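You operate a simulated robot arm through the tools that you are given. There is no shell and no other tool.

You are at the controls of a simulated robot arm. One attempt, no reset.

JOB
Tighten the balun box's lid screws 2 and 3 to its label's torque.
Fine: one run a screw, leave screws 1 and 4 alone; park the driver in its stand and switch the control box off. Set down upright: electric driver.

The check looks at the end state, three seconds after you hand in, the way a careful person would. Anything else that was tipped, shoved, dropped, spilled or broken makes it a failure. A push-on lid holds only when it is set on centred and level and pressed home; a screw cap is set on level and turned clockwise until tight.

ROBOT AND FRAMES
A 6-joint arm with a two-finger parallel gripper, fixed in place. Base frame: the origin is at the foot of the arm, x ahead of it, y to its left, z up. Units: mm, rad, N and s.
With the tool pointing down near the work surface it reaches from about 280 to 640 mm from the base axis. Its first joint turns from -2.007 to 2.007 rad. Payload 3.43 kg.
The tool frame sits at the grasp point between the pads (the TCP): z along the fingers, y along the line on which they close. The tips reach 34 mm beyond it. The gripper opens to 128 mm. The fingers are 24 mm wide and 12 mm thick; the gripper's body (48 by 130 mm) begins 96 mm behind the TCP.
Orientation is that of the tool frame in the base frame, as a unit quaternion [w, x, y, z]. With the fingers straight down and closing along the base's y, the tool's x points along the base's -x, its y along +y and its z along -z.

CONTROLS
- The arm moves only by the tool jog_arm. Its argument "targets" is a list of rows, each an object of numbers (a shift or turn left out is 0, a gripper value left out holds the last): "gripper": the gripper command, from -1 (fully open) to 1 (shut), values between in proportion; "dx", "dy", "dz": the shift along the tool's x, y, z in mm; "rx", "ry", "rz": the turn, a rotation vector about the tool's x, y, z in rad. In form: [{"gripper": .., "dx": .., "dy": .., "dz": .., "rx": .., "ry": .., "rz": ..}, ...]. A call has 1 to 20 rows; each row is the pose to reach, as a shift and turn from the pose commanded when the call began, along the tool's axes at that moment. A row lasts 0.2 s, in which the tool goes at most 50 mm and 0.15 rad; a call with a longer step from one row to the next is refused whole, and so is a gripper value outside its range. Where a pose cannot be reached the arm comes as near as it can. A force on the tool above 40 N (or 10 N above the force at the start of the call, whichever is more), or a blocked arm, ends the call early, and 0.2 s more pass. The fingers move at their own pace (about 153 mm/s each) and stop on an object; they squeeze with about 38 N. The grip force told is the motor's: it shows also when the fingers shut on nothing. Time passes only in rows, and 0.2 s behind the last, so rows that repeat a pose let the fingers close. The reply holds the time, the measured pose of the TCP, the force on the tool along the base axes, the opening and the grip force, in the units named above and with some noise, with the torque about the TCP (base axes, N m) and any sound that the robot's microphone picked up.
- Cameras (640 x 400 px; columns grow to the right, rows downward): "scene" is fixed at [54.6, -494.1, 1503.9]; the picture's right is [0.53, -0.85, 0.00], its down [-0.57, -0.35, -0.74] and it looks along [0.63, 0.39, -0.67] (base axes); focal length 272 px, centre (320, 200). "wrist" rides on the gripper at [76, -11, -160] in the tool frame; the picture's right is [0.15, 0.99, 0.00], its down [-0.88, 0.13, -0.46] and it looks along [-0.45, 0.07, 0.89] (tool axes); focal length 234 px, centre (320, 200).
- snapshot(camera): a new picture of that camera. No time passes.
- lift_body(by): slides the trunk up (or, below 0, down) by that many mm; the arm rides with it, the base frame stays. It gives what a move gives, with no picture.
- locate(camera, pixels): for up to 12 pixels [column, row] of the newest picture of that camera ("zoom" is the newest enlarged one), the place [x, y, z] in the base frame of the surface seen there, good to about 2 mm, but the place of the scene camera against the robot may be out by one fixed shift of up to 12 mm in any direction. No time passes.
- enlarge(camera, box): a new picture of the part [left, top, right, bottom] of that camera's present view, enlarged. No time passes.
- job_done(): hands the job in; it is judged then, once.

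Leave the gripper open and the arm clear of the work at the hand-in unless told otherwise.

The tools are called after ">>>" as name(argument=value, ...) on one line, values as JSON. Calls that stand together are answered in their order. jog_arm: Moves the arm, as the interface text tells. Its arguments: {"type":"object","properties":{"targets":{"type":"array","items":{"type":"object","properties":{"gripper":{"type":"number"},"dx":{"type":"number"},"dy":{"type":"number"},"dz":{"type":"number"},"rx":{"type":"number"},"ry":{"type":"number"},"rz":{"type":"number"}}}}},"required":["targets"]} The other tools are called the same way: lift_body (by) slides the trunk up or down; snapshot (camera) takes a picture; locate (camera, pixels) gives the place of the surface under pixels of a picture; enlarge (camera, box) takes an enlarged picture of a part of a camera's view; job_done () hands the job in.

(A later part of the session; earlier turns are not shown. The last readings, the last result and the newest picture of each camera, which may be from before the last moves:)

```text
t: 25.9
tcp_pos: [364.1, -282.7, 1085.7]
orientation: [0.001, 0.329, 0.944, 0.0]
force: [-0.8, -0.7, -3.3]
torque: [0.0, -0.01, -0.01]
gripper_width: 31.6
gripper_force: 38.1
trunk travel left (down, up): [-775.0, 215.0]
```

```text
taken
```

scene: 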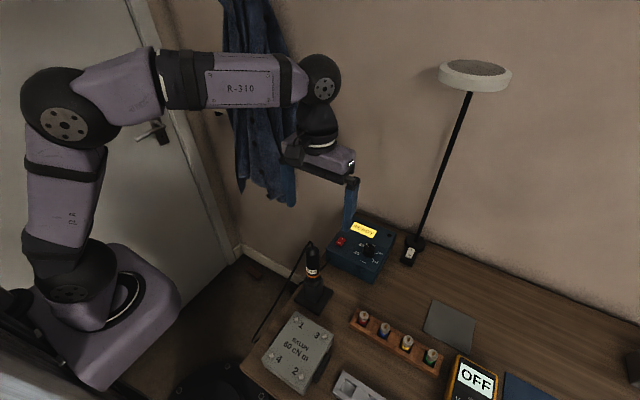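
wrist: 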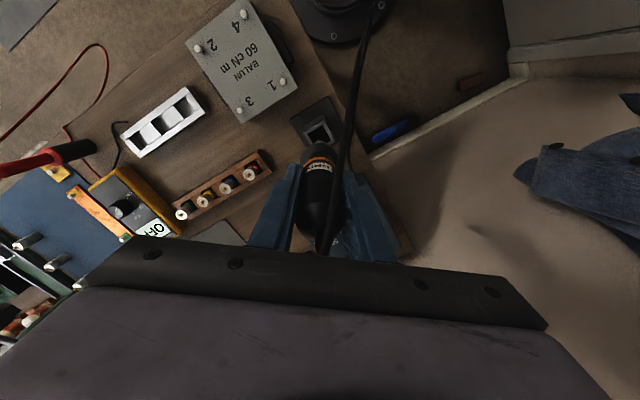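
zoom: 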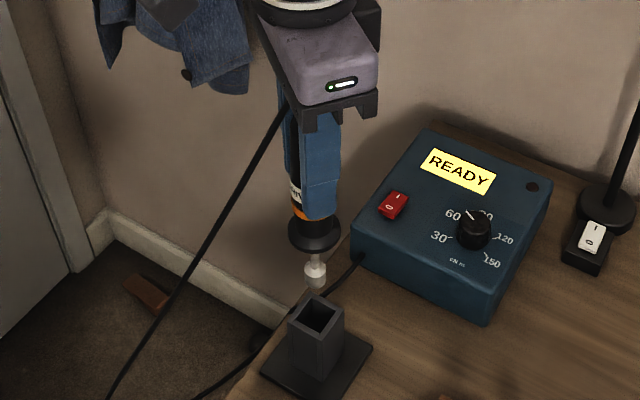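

The socket bit is clear of the stand, and the stand has an open square mouth. I zoom in on the bit and mouth in both cameras to measure them.

>>> enlarge(camera="scene", box=[295, 235, 335, 290])

>>> locate(camera="zoom", pixels=[[320, 60], [322, 110], [320, 150], [320, 165], [320, 190], [305, 150], [336, 150], [325, 225], [290, 250], [370, 250], [320, 210], [320, 270]])

>>> enlarge(camera="wrist", box=[280, 85, 370, 165])

```text
7.27 times, centred on (315, 262) of scene
```

zoom: 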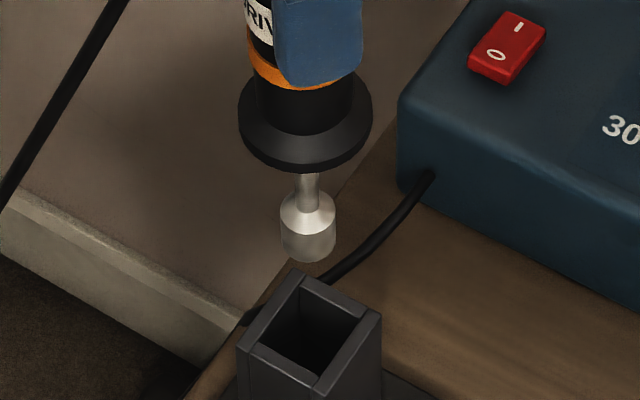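

```text
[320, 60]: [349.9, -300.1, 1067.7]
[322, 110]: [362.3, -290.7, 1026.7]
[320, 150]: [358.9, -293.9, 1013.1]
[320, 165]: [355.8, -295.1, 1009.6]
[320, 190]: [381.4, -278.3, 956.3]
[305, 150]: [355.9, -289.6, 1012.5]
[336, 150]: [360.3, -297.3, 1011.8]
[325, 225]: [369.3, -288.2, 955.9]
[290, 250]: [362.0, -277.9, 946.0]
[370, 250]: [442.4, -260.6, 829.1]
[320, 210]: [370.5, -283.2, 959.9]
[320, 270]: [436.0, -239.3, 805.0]
```

```text
5.00 times, centred on (325, 125) of wrist
```

zoom: 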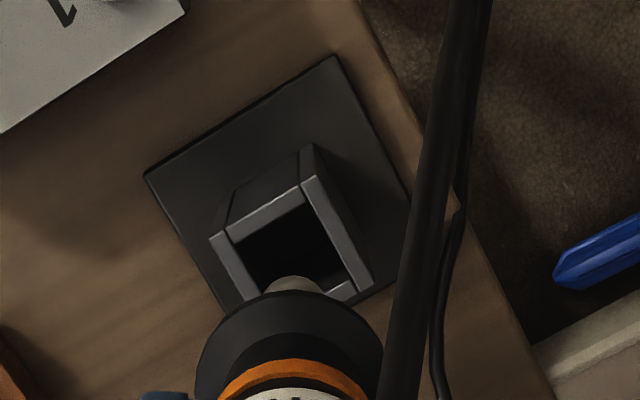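

I locate the stand's mouth corners from the wrist view. They give the driver's parked axis precisely.

>>> locate(camera="zoom", pixels=[[312, 147], [370, 286], [213, 236], [300, 192], [350, 284], [230, 240], [146, 176], [334, 57], [408, 195], [290, 282], [230, 330], [370, 330]])

```text
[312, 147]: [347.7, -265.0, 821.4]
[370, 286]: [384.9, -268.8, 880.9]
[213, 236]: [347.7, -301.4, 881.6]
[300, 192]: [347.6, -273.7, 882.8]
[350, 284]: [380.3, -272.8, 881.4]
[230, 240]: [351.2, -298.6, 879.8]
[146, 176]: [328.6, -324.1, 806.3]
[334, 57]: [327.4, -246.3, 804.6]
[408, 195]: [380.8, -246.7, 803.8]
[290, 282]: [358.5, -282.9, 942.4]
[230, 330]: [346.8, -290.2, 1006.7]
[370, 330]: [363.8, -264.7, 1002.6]
```

I do the same in the scene camera, measuring the socket's centreline and the stand's mouth, to calibrate the scene camera's shift against the wrist camera.

>>> enlarge(camera="scene", box=[295, 235, 335, 290])

>>> locate(camera="zoom", pixels=[[302, 272], [241, 348], [379, 316], [315, 388], [308, 245], [308, 255], [283, 245], [333, 245], [308, 195], [260, 345], [368, 320], [303, 155]])

```text
7.27 times, centred on (315, 262) of scene
```

zoom: 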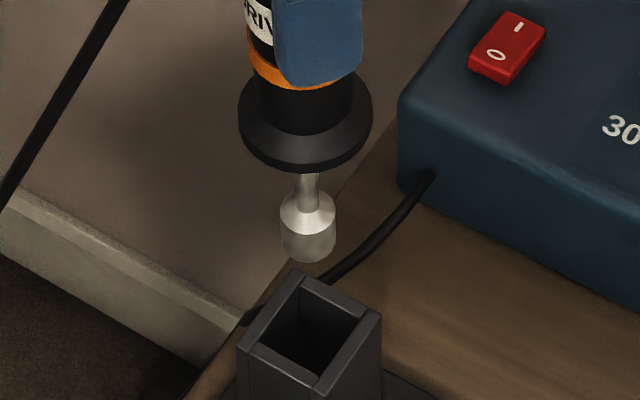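

```text
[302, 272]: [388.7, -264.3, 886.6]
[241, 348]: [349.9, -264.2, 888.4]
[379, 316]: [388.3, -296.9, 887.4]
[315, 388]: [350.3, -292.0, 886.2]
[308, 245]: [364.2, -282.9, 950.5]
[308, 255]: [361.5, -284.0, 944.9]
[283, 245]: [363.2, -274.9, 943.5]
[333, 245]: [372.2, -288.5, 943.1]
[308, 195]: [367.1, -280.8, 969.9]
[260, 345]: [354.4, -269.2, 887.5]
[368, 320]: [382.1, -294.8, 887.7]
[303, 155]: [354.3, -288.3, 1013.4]
```

The scene camera reads about (+2.9, +4.2, +6) mm from the wrist camera. The socket axis comes out about (+2.3, -1.8) mm from the TCP, straight above the stand's centre. Now I measure the screws from the wrist view.

>>> enlarge(camera="wrist", box=[180, 0, 310, 125])

>>> enlarge(camera="scene", box=[250, 305, 350, 400])

```text
3.20 times, centred on (245, 62) of wrist
```

zoom: 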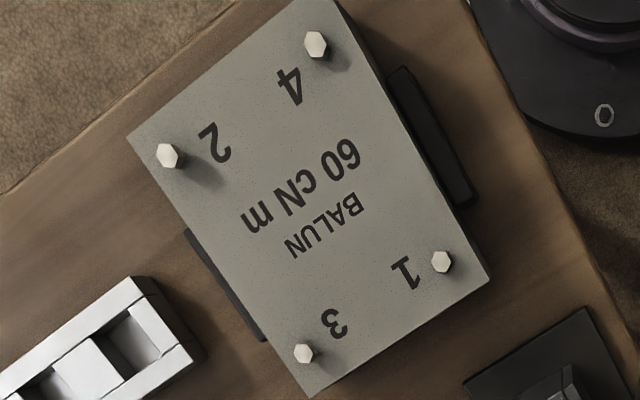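

```text
4.21 times, centred on (300, 352) of scene
```

zoom: 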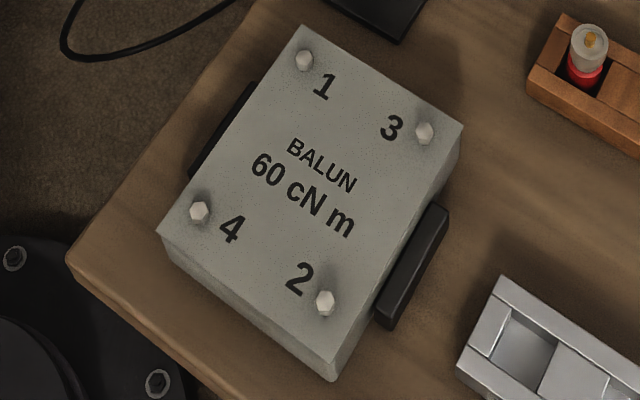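

I locate all four screw heads in both cameras.

>>> locate(camera="zoom", pixels=[[424, 129], [424, 136], [325, 297], [325, 304], [304, 58], [304, 64], [199, 208], [199, 214], [405, 150], [300, 310], [320, 70], [215, 220]])

>>> locate(camera="wrist", pixels=[[239.7, 109.8], [239.7, 108.5], [197.2, 48.2], [197.2, 47], [282.8, 81], [282.8, 80], [243.8, 13.6], [243.8, 12.5], [250, 105], [210, 45], [275, 75], [233, 20]])

```text
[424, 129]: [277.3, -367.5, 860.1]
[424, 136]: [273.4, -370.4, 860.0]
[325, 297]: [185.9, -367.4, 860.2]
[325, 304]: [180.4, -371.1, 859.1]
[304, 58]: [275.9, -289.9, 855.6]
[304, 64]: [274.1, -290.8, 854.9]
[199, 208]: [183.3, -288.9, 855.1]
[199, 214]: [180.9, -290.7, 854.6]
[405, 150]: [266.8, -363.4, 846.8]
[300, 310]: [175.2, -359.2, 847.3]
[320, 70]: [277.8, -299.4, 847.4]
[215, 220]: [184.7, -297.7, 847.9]
```

```text
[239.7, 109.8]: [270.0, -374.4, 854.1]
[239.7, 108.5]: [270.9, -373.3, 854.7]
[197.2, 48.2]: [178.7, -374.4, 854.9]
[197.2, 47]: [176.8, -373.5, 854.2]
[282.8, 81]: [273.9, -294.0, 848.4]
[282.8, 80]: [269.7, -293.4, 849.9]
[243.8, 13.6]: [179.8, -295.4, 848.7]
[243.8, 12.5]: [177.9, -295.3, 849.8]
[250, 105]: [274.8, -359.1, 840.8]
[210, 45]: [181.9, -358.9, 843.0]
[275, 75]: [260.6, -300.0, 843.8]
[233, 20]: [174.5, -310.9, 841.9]
```

Screws 2 and 3 stand about 5 mm prouder than 1 and 4 (855 against 849), as expected. Screw 3 is at about (271.5, -373.5) and screw 2 at about (179, -373.7). I carry the driver over screw 3, with the socket staying well above the box (tip about 40 mm clear).

>>> jog_arm(targets=[{"gripper": 0.8, "dx": 4, "dy": -26}, {"dx": 8, "dy": -52}, {"dx": 11, "dy": -78}, {"dx": 15, "dy": -104}, {"dx": 18.7, "dy": -127.8}, {"dx": 18.7, "dy": -127.8, "dz": 20}, {"dx": 18.7, "dy": -127.8, "dz": 40}, {"dx": 18.7, "dy": -127.8, "dz": 40}, {"dx": 18.7, "dy": -127.8, "dz": 40}])

>>> snapshot(camera="scene")

>>> enlarge(camera="scene", box=[295, 290, 355, 350])

```text
t: 27.9
tcp_pos: [270.0, -372.3, 1044.7]
orientation: [0.0, 0.329, 0.944, 0.001]
force: [0.4, 0.9, -2.1]
torque: [0.01, 0.01, 0.01]
gripper_width: 31.1
gripper_force: 37.6
trunk travel left (down, up): [-775.0, 215.0]
```

```text
taken
```

scene: 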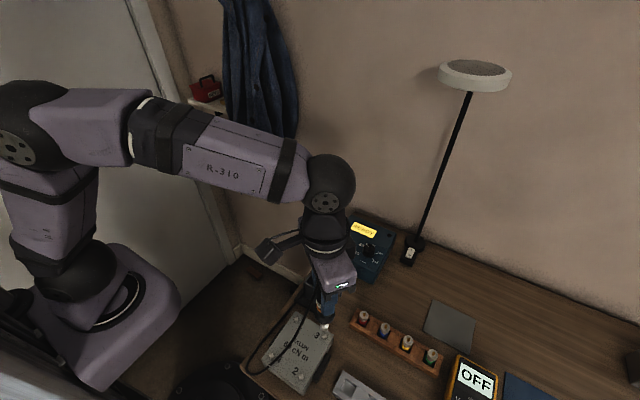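

```text
6.67 times, centred on (325, 320) of scene
```

zoom: 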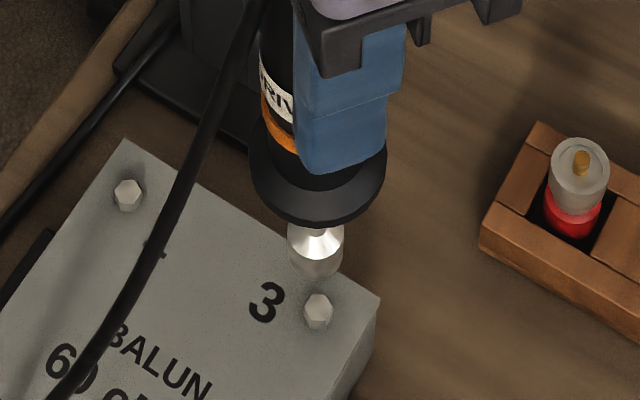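

The socket hangs just above screw 3 at zoom (318, 312). I locate socket edges and the screw head in the same picture to compare their axes.

>>> locate(camera="zoom", pixels=[[317, 262], [317, 268], [291, 258], [342, 258], [317, 250], [318, 309], [318, 314], [306, 312], [330, 312], [318, 240], [300, 250], [334, 250]])

>>> enlarge(camera="scene", box=[310, 315, 340, 345])

```text
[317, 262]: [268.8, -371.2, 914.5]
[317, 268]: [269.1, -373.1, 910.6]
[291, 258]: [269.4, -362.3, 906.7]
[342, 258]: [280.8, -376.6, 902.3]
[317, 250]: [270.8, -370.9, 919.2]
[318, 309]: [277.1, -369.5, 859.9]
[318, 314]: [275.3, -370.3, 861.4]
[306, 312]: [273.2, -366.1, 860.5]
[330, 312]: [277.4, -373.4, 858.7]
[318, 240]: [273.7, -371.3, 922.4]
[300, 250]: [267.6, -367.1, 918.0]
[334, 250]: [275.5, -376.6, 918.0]
```

```text
13.33 times, centred on (325, 330) of scene
```

zoom: 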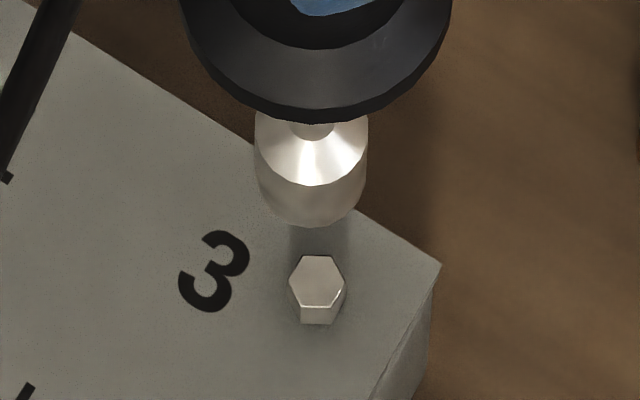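

Comparing axes in the same picture, the socket needs about 1.4 mm toward -y, and its tip is about 150 mm below the TCP. I make that shift and lower to about 4 mm above the screw head.

>>> jog_arm(targets=[{"gripper": 0.8, "dx": -1.1, "dy": -0.9, "dz": 10}, {"dx": -1.1, "dy": -0.9, "dz": 22}, {"dx": -1.1, "dy": -0.9, "dz": 34}, {"dx": -1.1, "dy": -0.9, "dz": 34}, {"dx": -1.1, "dy": -0.9, "dz": 34}])

>>> enlarge(camera="scene", box=[310, 320, 340, 350])

```text
t: 29.1
tcp_pos: [271.8, -373.0, 1012.0]
orientation: [-0.001, 0.329, 0.944, 0.0]
force: [-0.3, 0.0, -3.5]
torque: [-0.01, -0.02, 0.02]
gripper_width: 31.4
gripper_force: 37.9
trunk travel left (down, up): [-775.0, 215.0]
```

```text
13.33 times, centred on (325, 335) of scene
```

zoom: 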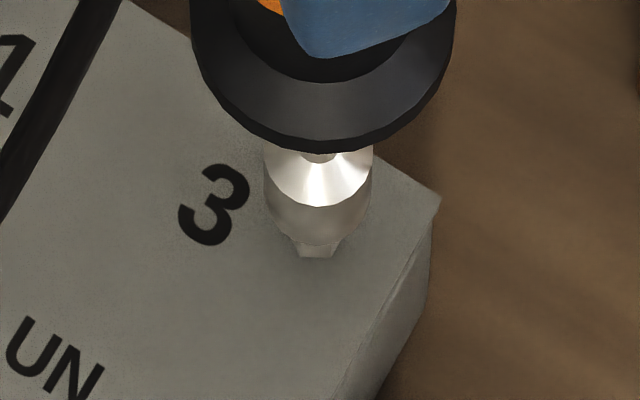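

The socket and screw head line up (both centred near column 318 in the zoom). I lower gently to contact, with small steps and a close eye on force and sound.

>>> jog_arm(targets=[{"gripper": 0.8, "dz": 3}, {"dz": 6}, {"dz": 8}, {"dz": 8}])

>>> enlarge(camera="scene", box=[310, 320, 340, 350])

>>> enlarge(camera="scene", box=[340, 205, 400, 265])

```text
t: 30.1
tcp_pos: [272.0, -372.7, 1004.1]
orientation: [0.0, 0.329, 0.944, 0.0]
force: [0.1, 0.1, -2.2]
torque: [-0.01, -0.01, 0.01]
gripper_width: 31.3
gripper_force: 37.5
trunk travel left (down, up): [-775.0, 215.0]
```

```text
13.33 times, centred on (325, 335) of scene
```

zoom: 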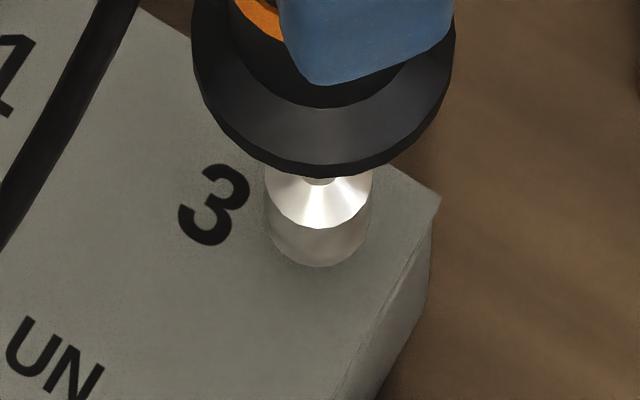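

```text
6.67 times, centred on (370, 235) of scene
```

zoom: 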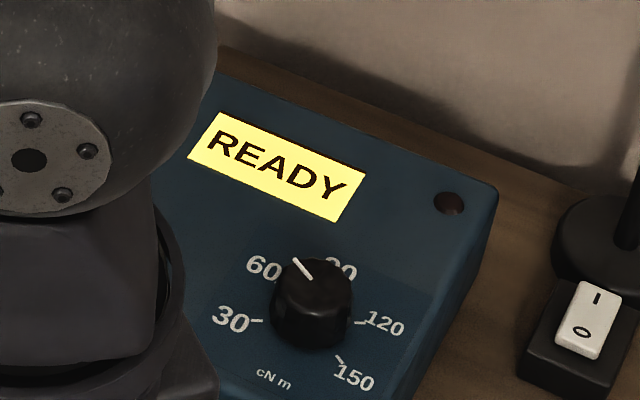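

Socket is now over the head with no contact force yet, and the display is still READY. I continue down in 1.5 mm steps.

>>> jog_arm(targets=[{"gripper": 0.8, "dz": 1.5}, {"dz": 3}, {"dz": 4.5}])

>>> enlarge(camera="scene", box=[340, 205, 400, 265])

```text
t: 30.9
tcp_pos: [270.6, -374.7, 999.6]
orientation: [0.0, 0.33, 0.944, 0.0]
force: [-0.1, 0.1, -4.7]
torque: [0.03, -0.02, 0.01]
gripper_width: 31.3
gripper_force: 37.8
trunk travel left (down, up): [-775.0, 215.0]
```

```text
6.67 times, centred on (370, 235) of scene
```

zoom: 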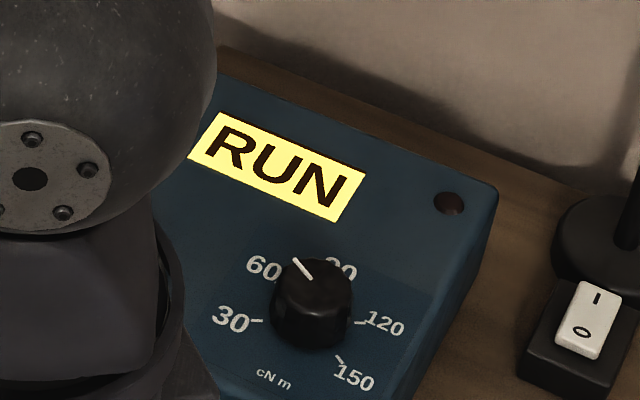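

The display reads RUN, so the driver has started on engagement. I follow the screw down slowly so contact isn't lost.

>>> jog_arm(targets=[{"gripper": 0.8, "dz": 0.8}, {"dz": 1.6}])

>>> enlarge(camera="scene", box=[340, 205, 400, 265])

>>> enlarge(camera="scene", box=[310, 320, 340, 350])

```text
t: 31.6
tcp_pos: [270.5, -374.5, 997.4]
orientation: [0.0, 0.329, 0.944, 0.0]
force: [-0.8, 0.1, -2.3]
torque: [0.01, 0.03, 0.03]
gripper_width: 31.3
gripper_force: 38.5
trunk travel left (down, up): [-775.0, 215.0]
```

```text
6.67 times, centred on (370, 235) of scene
```

zoom: 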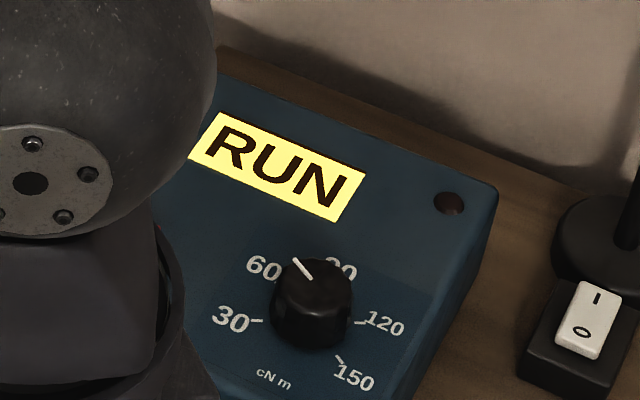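

```text
13.33 times, centred on (325, 335) of scene
```

zoom: 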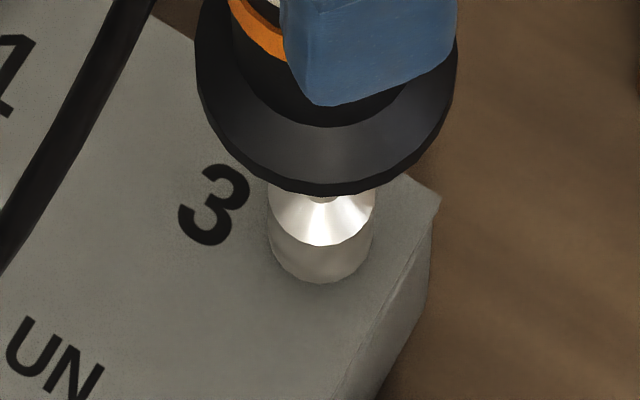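

Still RUN with light contact. I keep following down by 0.8 mm per row.

>>> jog_arm(targets=[{"gripper": 0.8, "dz": 0.8}, {"dz": 1.6}])

>>> enlarge(camera="scene", box=[340, 205, 400, 265])

```text
t: 32.1
tcp_pos: [269.9, -373.1, 996.5]
orientation: [0.001, 0.329, 0.944, 0.0]
force: [-1.3, -0.7, -2.4]
torque: [0.04, 0.01, -0.07]
gripper_width: 31.3
gripper_force: 38.3
trunk travel left (down, up): [-775.0, 215.0]
```

```text
6.67 times, centred on (370, 235) of scene
```

zoom: 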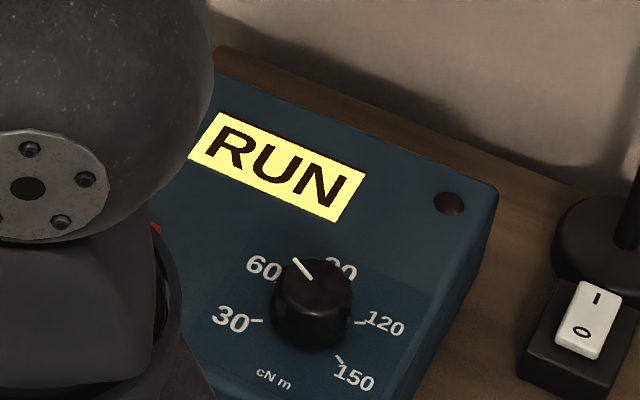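

Still RUN, and the load remains light. I continue following.

>>> jog_arm(targets=[{"gripper": 0.8, "dz": 0.6}, {"dz": 1.2}])

>>> enlarge(camera="scene", box=[340, 205, 400, 265])

>>> enlarge(camera="scene", box=[310, 320, 340, 350])

```text
t: 32.8
tcp_pos: [270.9, -375.0, 994.8]
orientation: [0.0, 0.328, 0.945, 0.001]
force: [-0.4, -0.1, -2.9]
torque: [0.02, 0.02, 0.03]
gripper_width: 31.3
gripper_force: 38.1
trunk travel left (down, up): [-775.0, 215.0]
```

```text
6.67 times, centred on (370, 235) of scene
```

zoom: 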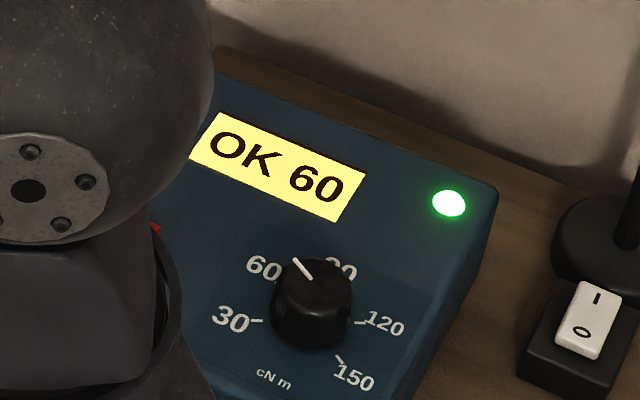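

```text
13.33 times, centred on (325, 335) of scene
```

zoom: 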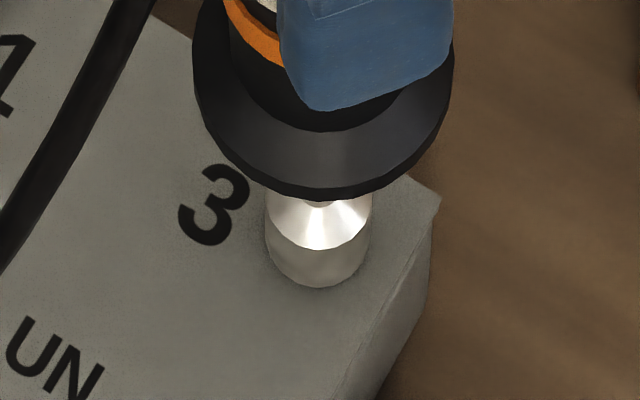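

"OK 60" with the green lamp, so screw 3 is done. I lift straight up at once, 45 mm clear.

>>> jog_arm(targets=[{"gripper": 0.8, "dz": -15}, {"dz": -35}, {"dz": -45}, {"dz": -45}])

>>> snapshot(camera="scene")

>>> enlarge(camera="scene", box=[285, 300, 365, 380])

>>> snapshot(camera="wrist")

```text
t: 33.8
tcp_pos: [271.5, -375.1, 1038.1]
orientation: [0.0, 0.329, 0.944, 0.0]
force: [0.3, 0.2, -2.8]
torque: [0.0, 0.03, 0.01]
gripper_width: 31.2
gripper_force: 37.5
trunk travel left (down, up): [-775.0, 215.0]
```

```text
taken
```

scene: 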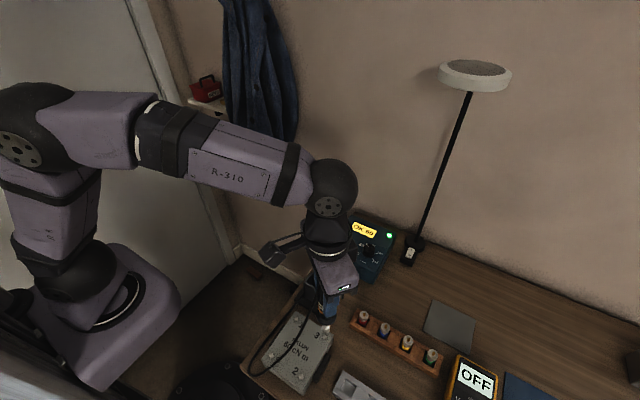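

```text
5.00 times, centred on (325, 340) of scene
```

zoom: 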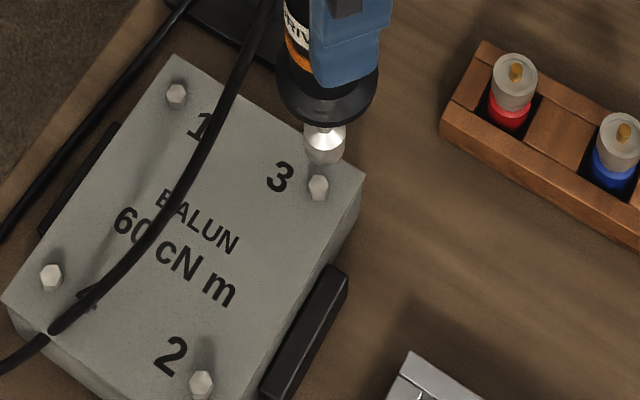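

```text
taken
```

wrist: 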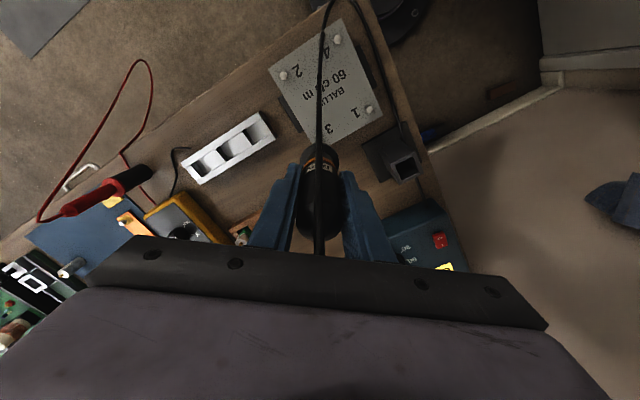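

Screw 3 now sits low like 1 and 4. I carry the driver about 93 mm toward -x to screw 2, staying at this height (tip ≈ 888, above the heads).

>>> jog_arm(targets=[{"gripper": 0.8, "dx": 18, "dy": -14}, {"dx": 37, "dy": -28.5}, {"dx": 55, "dy": -43}, {"dx": 73.5, "dy": -57}, {"dx": 73.5, "dy": -57}, {"dx": 73.5, "dy": -57}])

>>> enlarge(camera="scene", box=[285, 355, 330, 400])

>>> enlarge(camera="scene", box=[340, 205, 400, 265])

>>> snapshot(camera="scene")

```text
t: 35.1
tcp_pos: [178.0, -371.9, 1039.9]
orientation: [0.0, 0.329, 0.944, 0.0]
force: [-0.7, 0.3, -2.3]
torque: [0.0, 0.01, 0.0]
gripper_width: 31.1
gripper_force: 38.3
trunk travel left (down, up): [-775.0, 215.0]
```

```text
8.89 times, centred on (308, 378) of scene
```

zoom: 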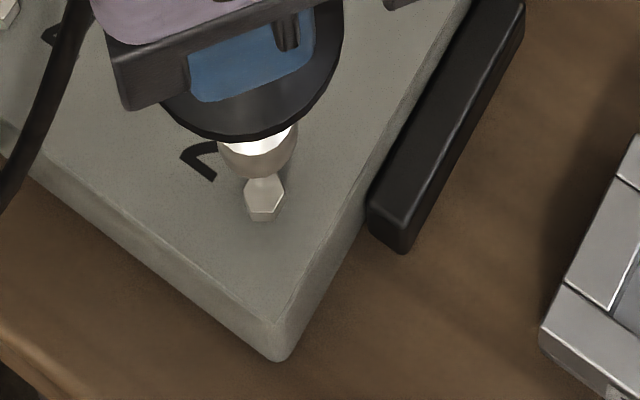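

```text
6.67 times, centred on (370, 235) of scene
```

zoom: 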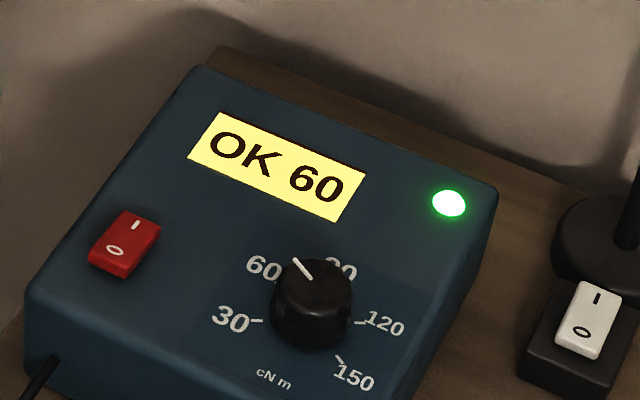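

```text
taken
```

scene: 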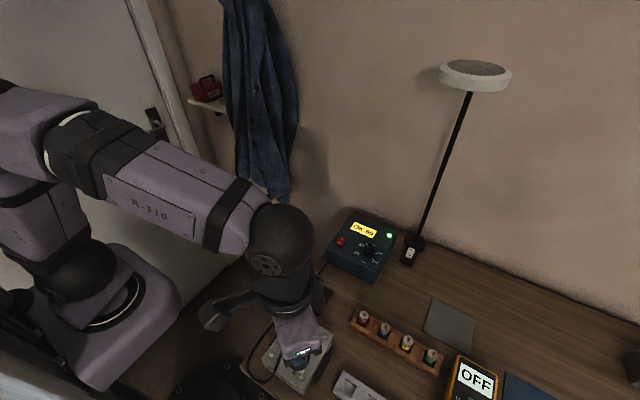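

Display still shows OK 60. Socket and screw 2 compute to the same spot within a fraction of a mm. I lower 28 mm to about 7 mm above the head and check again.

>>> jog_arm(targets=[{"gripper": 0.8, "dz": 10}, {"dz": 20}, {"dz": 28}, {"dz": 28}, {"dz": 28}])

>>> enlarge(camera="scene", box=[285, 360, 325, 400])

```text
t: 36.4
tcp_pos: [179.2, -373.9, 1012.0]
orientation: [-0.001, 0.329, 0.944, 0.0]
force: [-0.4, 0.1, -2.9]
torque: [0.0, 0.01, 0.01]
gripper_width: 31.6
gripper_force: 37.9
trunk travel left (down, up): [-775.0, 215.0]
```

```text
10.00 times, centred on (305, 380) of scene
```

zoom: 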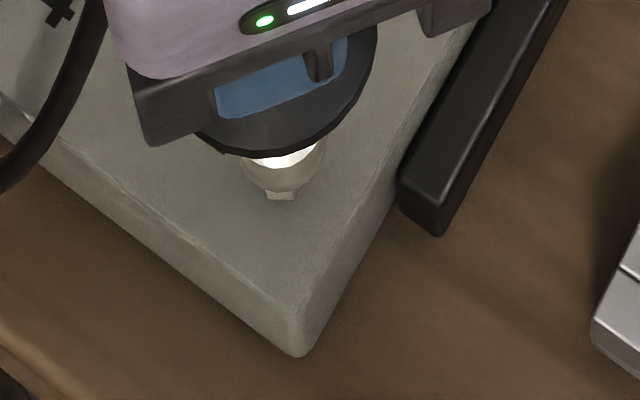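

Alignment is within about 0.8 mm. I apply a small correction and lower to the head as before.

>>> jog_arm(targets=[{"gripper": 0.8, "dx": 0.7, "dy": 0.2, "dz": 3}, {"dx": 0.7, "dy": 0.2, "dz": 6}, {"dx": 0.7, "dy": 0.2, "dz": 8}, {"dx": 0.7, "dy": 0.2, "dz": 8}])

>>> enlarge(camera="scene", box=[285, 360, 325, 400])

>>> enlarge(camera="scene", box=[340, 205, 400, 265])

```text
t: 37.4
tcp_pos: [177.1, -372.4, 1003.4]
orientation: [0.0, 0.328, 0.945, 0.0]
force: [0.1, -0.9, -1.9]
torque: [-0.05, 0.04, 0.01]
gripper_width: 31.4
gripper_force: 38.0
trunk travel left (down, up): [-775.0, 215.0]
```

```text
10.00 times, centred on (305, 380) of scene
```

zoom: 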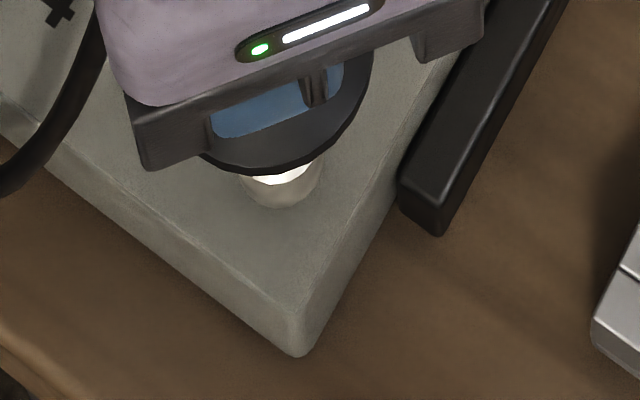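

```text
6.67 times, centred on (370, 235) of scene
```

zoom: 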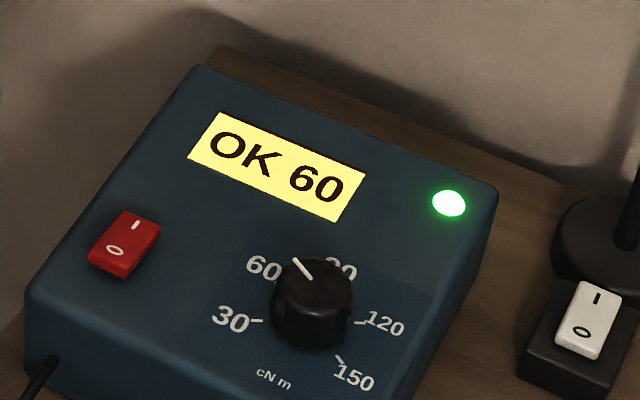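

The socket (about 279) sits over the head (about 282) and the display hasn't changed. I go down another 4.5 mm to engage.

>>> jog_arm(targets=[{"gripper": 0.8, "dx": -0.3, "dy": -0.2, "dz": 1.5}, {"dx": -0.3, "dy": -0.2, "dz": 3}, {"dx": -0.3, "dy": -0.2, "dz": 4.5}])

>>> enlarge(camera="scene", box=[340, 205, 400, 265])

```text
t: 38.1
tcp_pos: [177.2, -372.8, 1000.0]
orientation: [0.0, 0.329, 0.944, 0.0]
force: [-0.8, 0.3, -2.4]
torque: [0.04, 0.05, -0.03]
gripper_width: 31.1
gripper_force: 37.4
trunk travel left (down, up): [-775.0, 215.0]
```

```text
6.67 times, centred on (370, 235) of scene
```

zoom: 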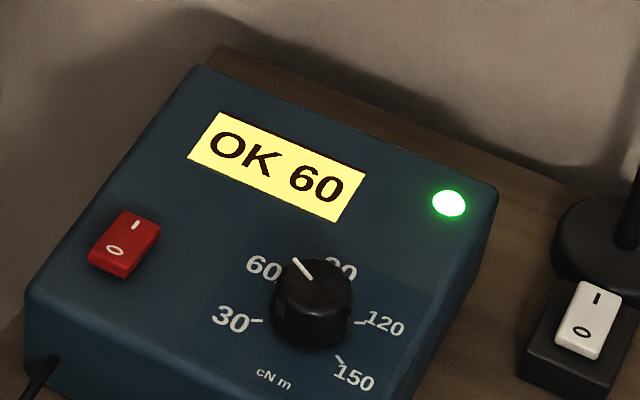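

Not started yet. I go another 1.5 mm in two small steps.

>>> jog_arm(targets=[{"gripper": 0.8, "dz": 0.8}, {"dz": 1.6}])

>>> enlarge(camera="scene", box=[340, 205, 400, 265])

>>> enlarge(camera="scene", box=[285, 360, 325, 400])

```text
t: 38.8
tcp_pos: [178.1, -372.6, 998.0]
orientation: [0.0, 0.329, 0.944, 0.001]
force: [0.3, 0.8, -3.0]
torque: [0.02, 0.03, -0.01]
gripper_width: 31.3
gripper_force: 37.8
trunk travel left (down, up): [-775.0, 215.0]
```

```text
6.67 times, centred on (370, 235) of scene
```

zoom: 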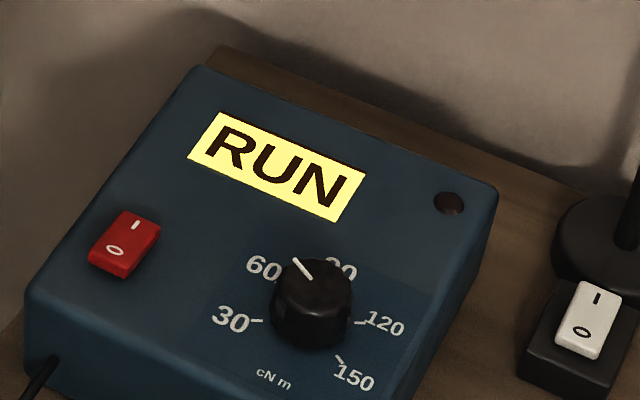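

```text
10.00 times, centred on (305, 380) of scene
```

zoom: 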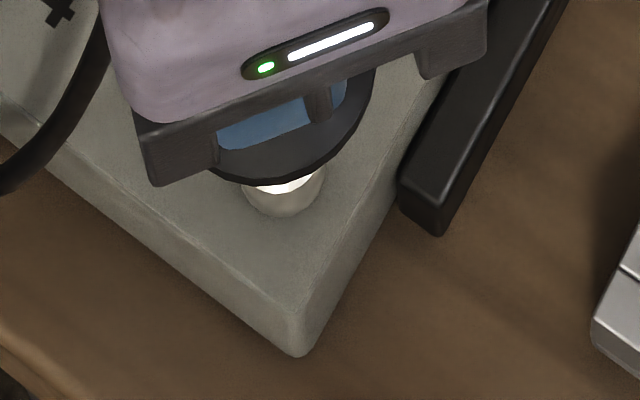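

RUN has started on screw 2. I follow the screw down at the same pace as before.

>>> jog_arm(targets=[{"gripper": 0.8, "dz": 0.8}, {"dz": 1.6}])

>>> enlarge(camera="scene", box=[340, 205, 400, 265])

```text
t: 39.4
tcp_pos: [176.9, -372.7, 995.7]
orientation: [0.001, 0.329, 0.944, 0.0]
force: [1.2, -0.3, -1.7]
torque: [0.02, -0.01, 0.01]
gripper_width: 30.9
gripper_force: 37.3
trunk travel left (down, up): [-775.0, 215.0]
```

```text
6.67 times, centred on (370, 235) of scene
```

zoom: 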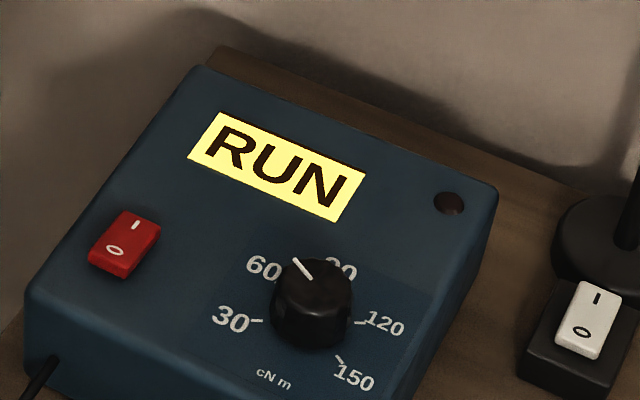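

Still RUN. I keep following down by small steps.

>>> jog_arm(targets=[{"gripper": 0.8, "dz": 0.6}, {"dz": 1.2}])

>>> enlarge(camera="scene", box=[340, 205, 400, 265])

```text
t: 40.0
tcp_pos: [177.7, -372.4, 994.4]
orientation: [0.0, 0.329, 0.944, 0.0]
force: [0.0, -0.7, -3.2]
torque: [-0.08, 0.05, 0.0]
gripper_width: 31.4
gripper_force: 37.3
trunk travel left (down, up): [-775.0, 215.0]
```

```text
6.67 times, centred on (370, 235) of scene
```

zoom: 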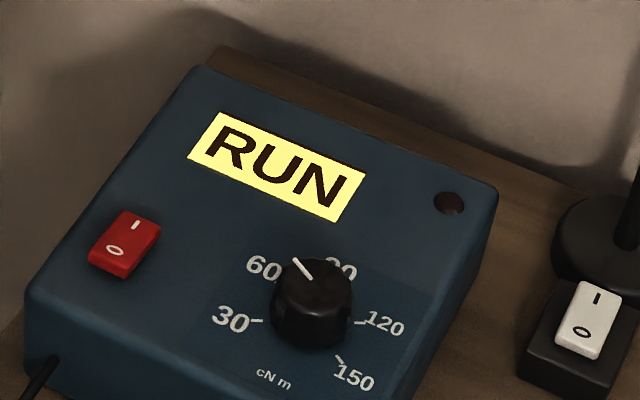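

Still RUN, about 1.3 s in, in line with the first screw. I hold with a slight follow.

>>> jog_arm(targets=[{"gripper": 0.8, "dz": 0.4}, {"dz": 0.6}])

>>> enlarge(camera="scene", box=[340, 205, 400, 265])

```text
t: 40.5
tcp_pos: [177.1, -372.8, 994.9]
orientation: [0.001, 0.328, 0.945, 0.0]
force: [0.0, 0.2, -2.8]
torque: [-0.07, 0.07, 0.0]
gripper_width: 31.1
gripper_force: 37.7
trunk travel left (down, up): [-775.0, 215.0]
```

```text
6.67 times, centred on (370, 235) of scene
```

zoom: 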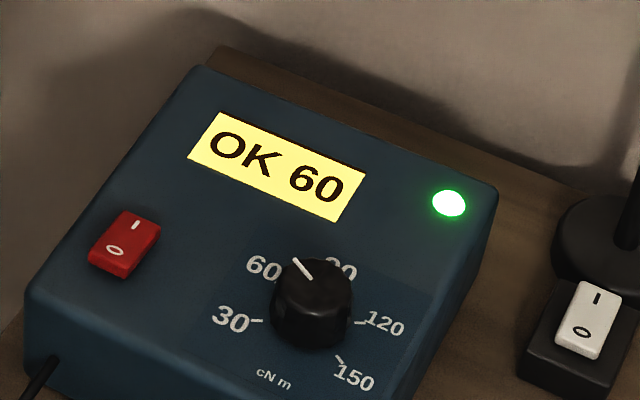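

"OK 60" again with the green lamp, so screw 2 is done. I lift straight up at once, 95 mm.

>>> jog_arm(targets=[{"gripper": 0.8, "dz": -15}, {"dz": -35}, {"dz": -60}, {"dz": -92}, {"dz": -92}, {"dz": -92}])

>>> enlarge(camera="scene", box=[250, 305, 350, 400])

>>> enlarge(camera="scene", box=[340, 205, 400, 265])

```text
t: 42.0
tcp_pos: [177.2, -371.3, 1087.8]
orientation: [0.0, 0.329, 0.944, -0.001]
force: [0.0, -0.1, -2.1]
torque: [0.0, 0.01, 0.03]
gripper_width: 31.3
gripper_force: 37.7
trunk travel left (down, up): [-775.0, 215.0]
```

```text
4.21 times, centred on (300, 352) of scene
```

zoom: 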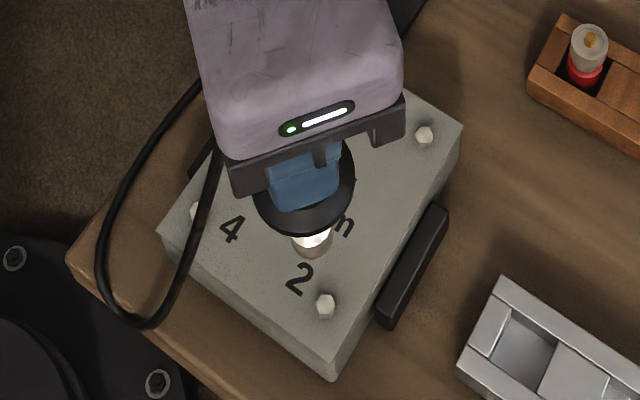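

```text
6.67 times, centred on (370, 235) of scene
```

zoom: 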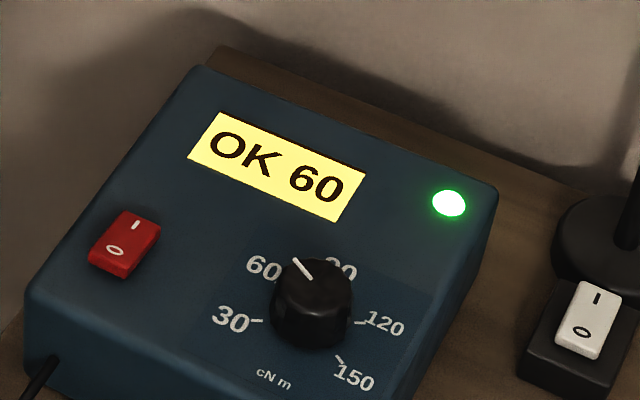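

All four heads now sit low, and the display holds OK 60. I carry the driver back above the stand by reversing the summed shifts (dx -91.5, dy +185.7), with the tip at about 938, well above everything.

>>> jog_arm(targets=[{"gripper": 0.8, "dx": -12, "dy": 25}, {"dx": -25, "dy": 51}, {"dx": -39, "dy": 79}, {"dx": -53, "dy": 107}, {"dx": -67, "dy": 135}, {"dx": -80, "dy": 162}, {"dx": -91.5, "dy": 185.7, "dz": 0.6}, {"dx": -91.5, "dy": 185.7, "dz": 0.6}, {"dx": -91.5, "dy": 185.7, "dz": 0.6}, {"dx": -91.5, "dy": 185.7, "dz": 0.6}])

>>> enlarge(camera="scene", box=[295, 235, 335, 290])

>>> enlarge(camera="wrist", box=[280, 85, 370, 165])

```text
t: 44.1
tcp_pos: [363.7, -283.4, 1085.9]
orientation: [0.0, 0.329, 0.944, 0.0]
force: [0.3, 0.7, -3.9]
torque: [-0.01, 0.02, 0.0]
gripper_width: 31.0
gripper_force: 37.6
trunk travel left (down, up): [-775.0, 215.0]
```

```text
7.27 times, centred on (315, 262) of scene
```

zoom: 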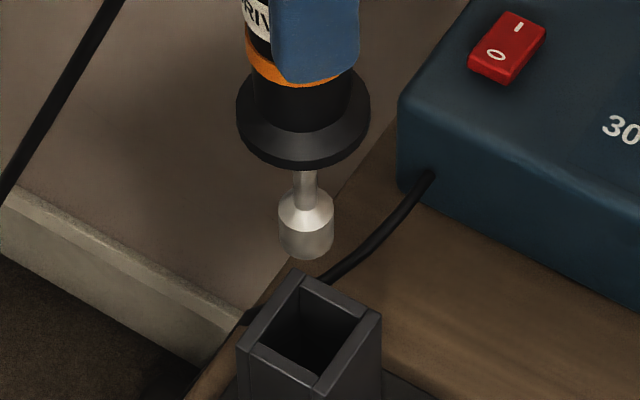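

```text
5.00 times, centred on (325, 125) of wrist
```

zoom: 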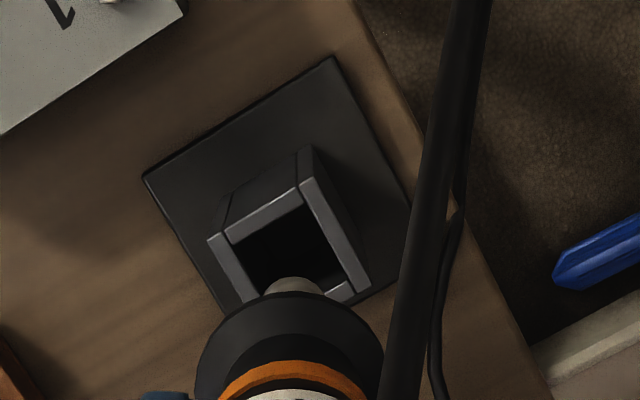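

The socket hangs in the same place over the mouth as when I lifted it out. I lower 48 mm so the tip is just above the mouth and check again.

>>> jog_arm(targets=[{"gripper": 0.8, "dz": 16}, {"dz": 32}, {"dz": 48}, {"dz": 48}, {"dz": 48}])

>>> enlarge(camera="scene", box=[295, 250, 335, 295])

```text
t: 45.4
tcp_pos: [365.6, -283.3, 1037.2]
orientation: [0.0, 0.328, 0.945, 0.0]
force: [0.7, 0.2, -2.8]
torque: [0.02, -0.03, 0.0]
gripper_width: 31.1
gripper_force: 37.7
trunk travel left (down, up): [-775.0, 215.0]
```

```text
8.89 times, centred on (315, 272) of scene
```

zoom: 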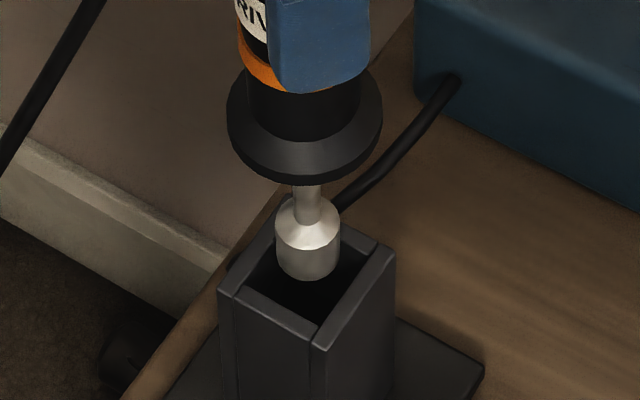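

The socket is centred over the open mouth. I lower it in, slowing at the end where the collar should meet the stand (TCP ≈ 966).

>>> jog_arm(targets=[{"gripper": 0.8, "dz": 12}, {"dz": 26}, {"dz": 40}, {"dz": 54}, {"dz": 64}, {"dz": 69}, {"dz": 71}, {"dz": 71}])

>>> enlarge(camera="scene", box=[265, 210, 365, 320])

```text
t: 47.1
tcp_pos: [364.7, -284.4, 967.5]
orientation: [0.001, 0.329, 0.944, 0.0]
force: [0.3, 0.9, 1.2]
torque: [0.06, 0.02, 0.0]
gripper_width: 31.3
gripper_force: 37.6
trunk travel left (down, up): [-775.0, 215.0]
```

```text
3.64 times, centred on (315, 265) of scene
```

zoom: 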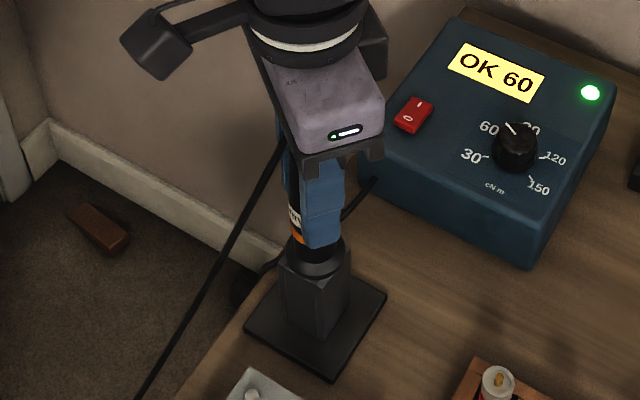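

The load has changed from hanging (-3 N) to slight contact (+1 N), so the collar rests on the stand. I settle 1 mm more, then open the fingers in stages.

>>> jog_arm(targets=[{"gripper": 0.8, "dz": 0.8}, {"gripper": 0.8, "dz": 0.8}])

>>> jog_arm(targets=[{"gripper": 0.45}, {"gripper": 0.3}, {"gripper": -0.12}, {"gripper": -0.12}])

>>> enlarge(camera="scene", box=[265, 210, 365, 320])

>>> snapshot(camera="wrist")

```text
t: 47.8
tcp_pos: [364.6, -282.9, 966.4]
orientation: [0.001, 0.329, 0.944, 0.0]
force: [0.4, -0.1, 11.1]
torque: [0.16, 0.13, 0.02]
gripper_width: 31.1
gripper_force: 38.3
trunk travel left (down, up): [-775.0, 215.0]
```

```text
t: 48.8
tcp_pos: [364.9, -284.0, 966.6]
orientation: [-0.001, 0.329, 0.944, 0.001]
force: [0.1, 0.4, 0.9]
torque: [0.02, 0.02, -0.01]
gripper_width: 71.8
gripper_force: 0.0
trunk travel left (down, up): [-775.0, 215.0]
```

```text
3.64 times, centred on (315, 265) of scene
```

zoom: 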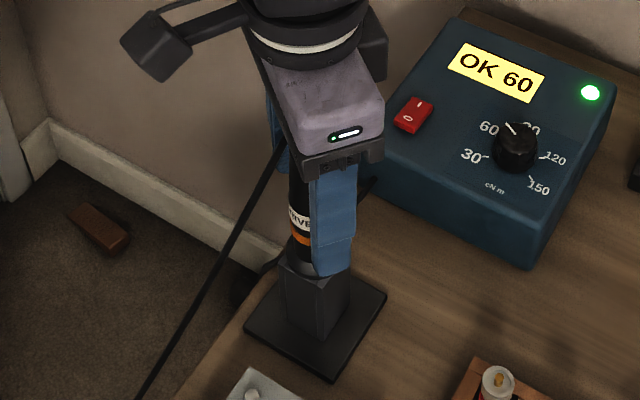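

```text
taken
```

wrist: 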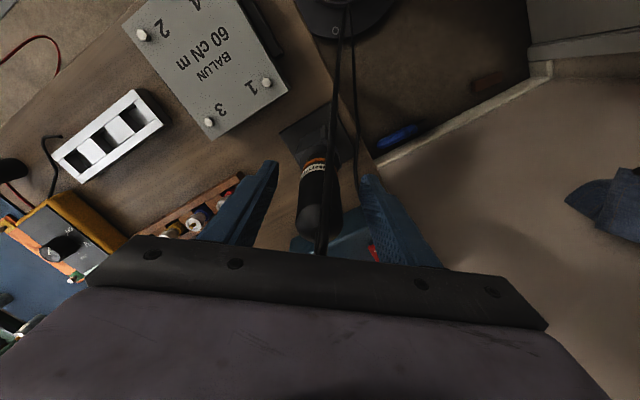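

The driver stands upright in the stand, seated (it took 11 N when pressed). I rise straight up 145 mm with the fingers open.

>>> jog_arm(targets=[{"gripper": -0.12, "dz": -20}, {"dz": -50}, {"dz": -85}, {"dz": -120}, {"dz": -145}, {"dz": -145}])

>>> enlarge(camera="scene", box=[255, 200, 375, 320])

>>> snapshot(camera="wrist")

```text
t: 50.1
tcp_pos: [364.8, -285.6, 1112.0]
orientation: [-0.001, 0.329, 0.944, 0.0]
force: [0.2, -0.4, -0.3]
torque: [-0.02, -0.01, -0.02]
gripper_width: 71.7
gripper_force: 0.0
trunk travel left (down, up): [-775.0, 215.0]
```

```text
3.33 times, centred on (315, 260) of scene
```

zoom: 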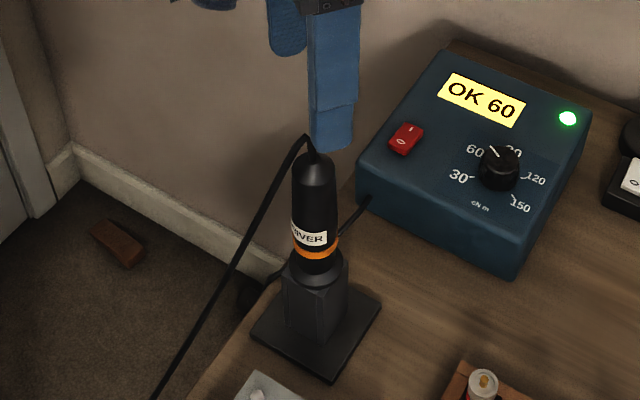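

```text
taken
```

wrist: 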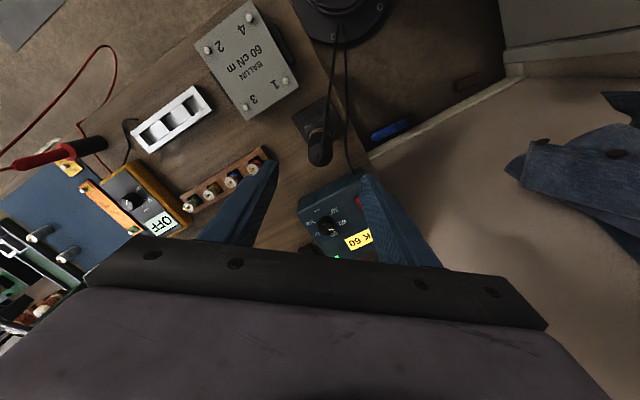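

The driver is parked upright exactly as before and the display still reads OK 60. Now to switch off, I turn the wrist to a 90° yaw so the camera arm swings away from the driver, and close the fingers.

>>> jog_arm(targets=[{"gripper": -0.12, "rz": 0.13}, {"rz": 0.26}, {"rz": 0.39}, {"gripper": 1, "rz": 0.52}, {"rz": 0.65}, {"rz": 0.78}, {"rz": 0.9}, {"rz": 0.9}])

```text
t: 52.0
tcp_pos: [364.9, -284.5, 1111.7]
orientation: [0.0, 0.707, 0.707, 0.0]
force: [-0.3, -0.5, 0.3]
torque: [0.01, 0.01, -0.01]
gripper_width: 0.2
gripper_force: 33.0
trunk travel left (down, up): [-775.0, 215.0]
```

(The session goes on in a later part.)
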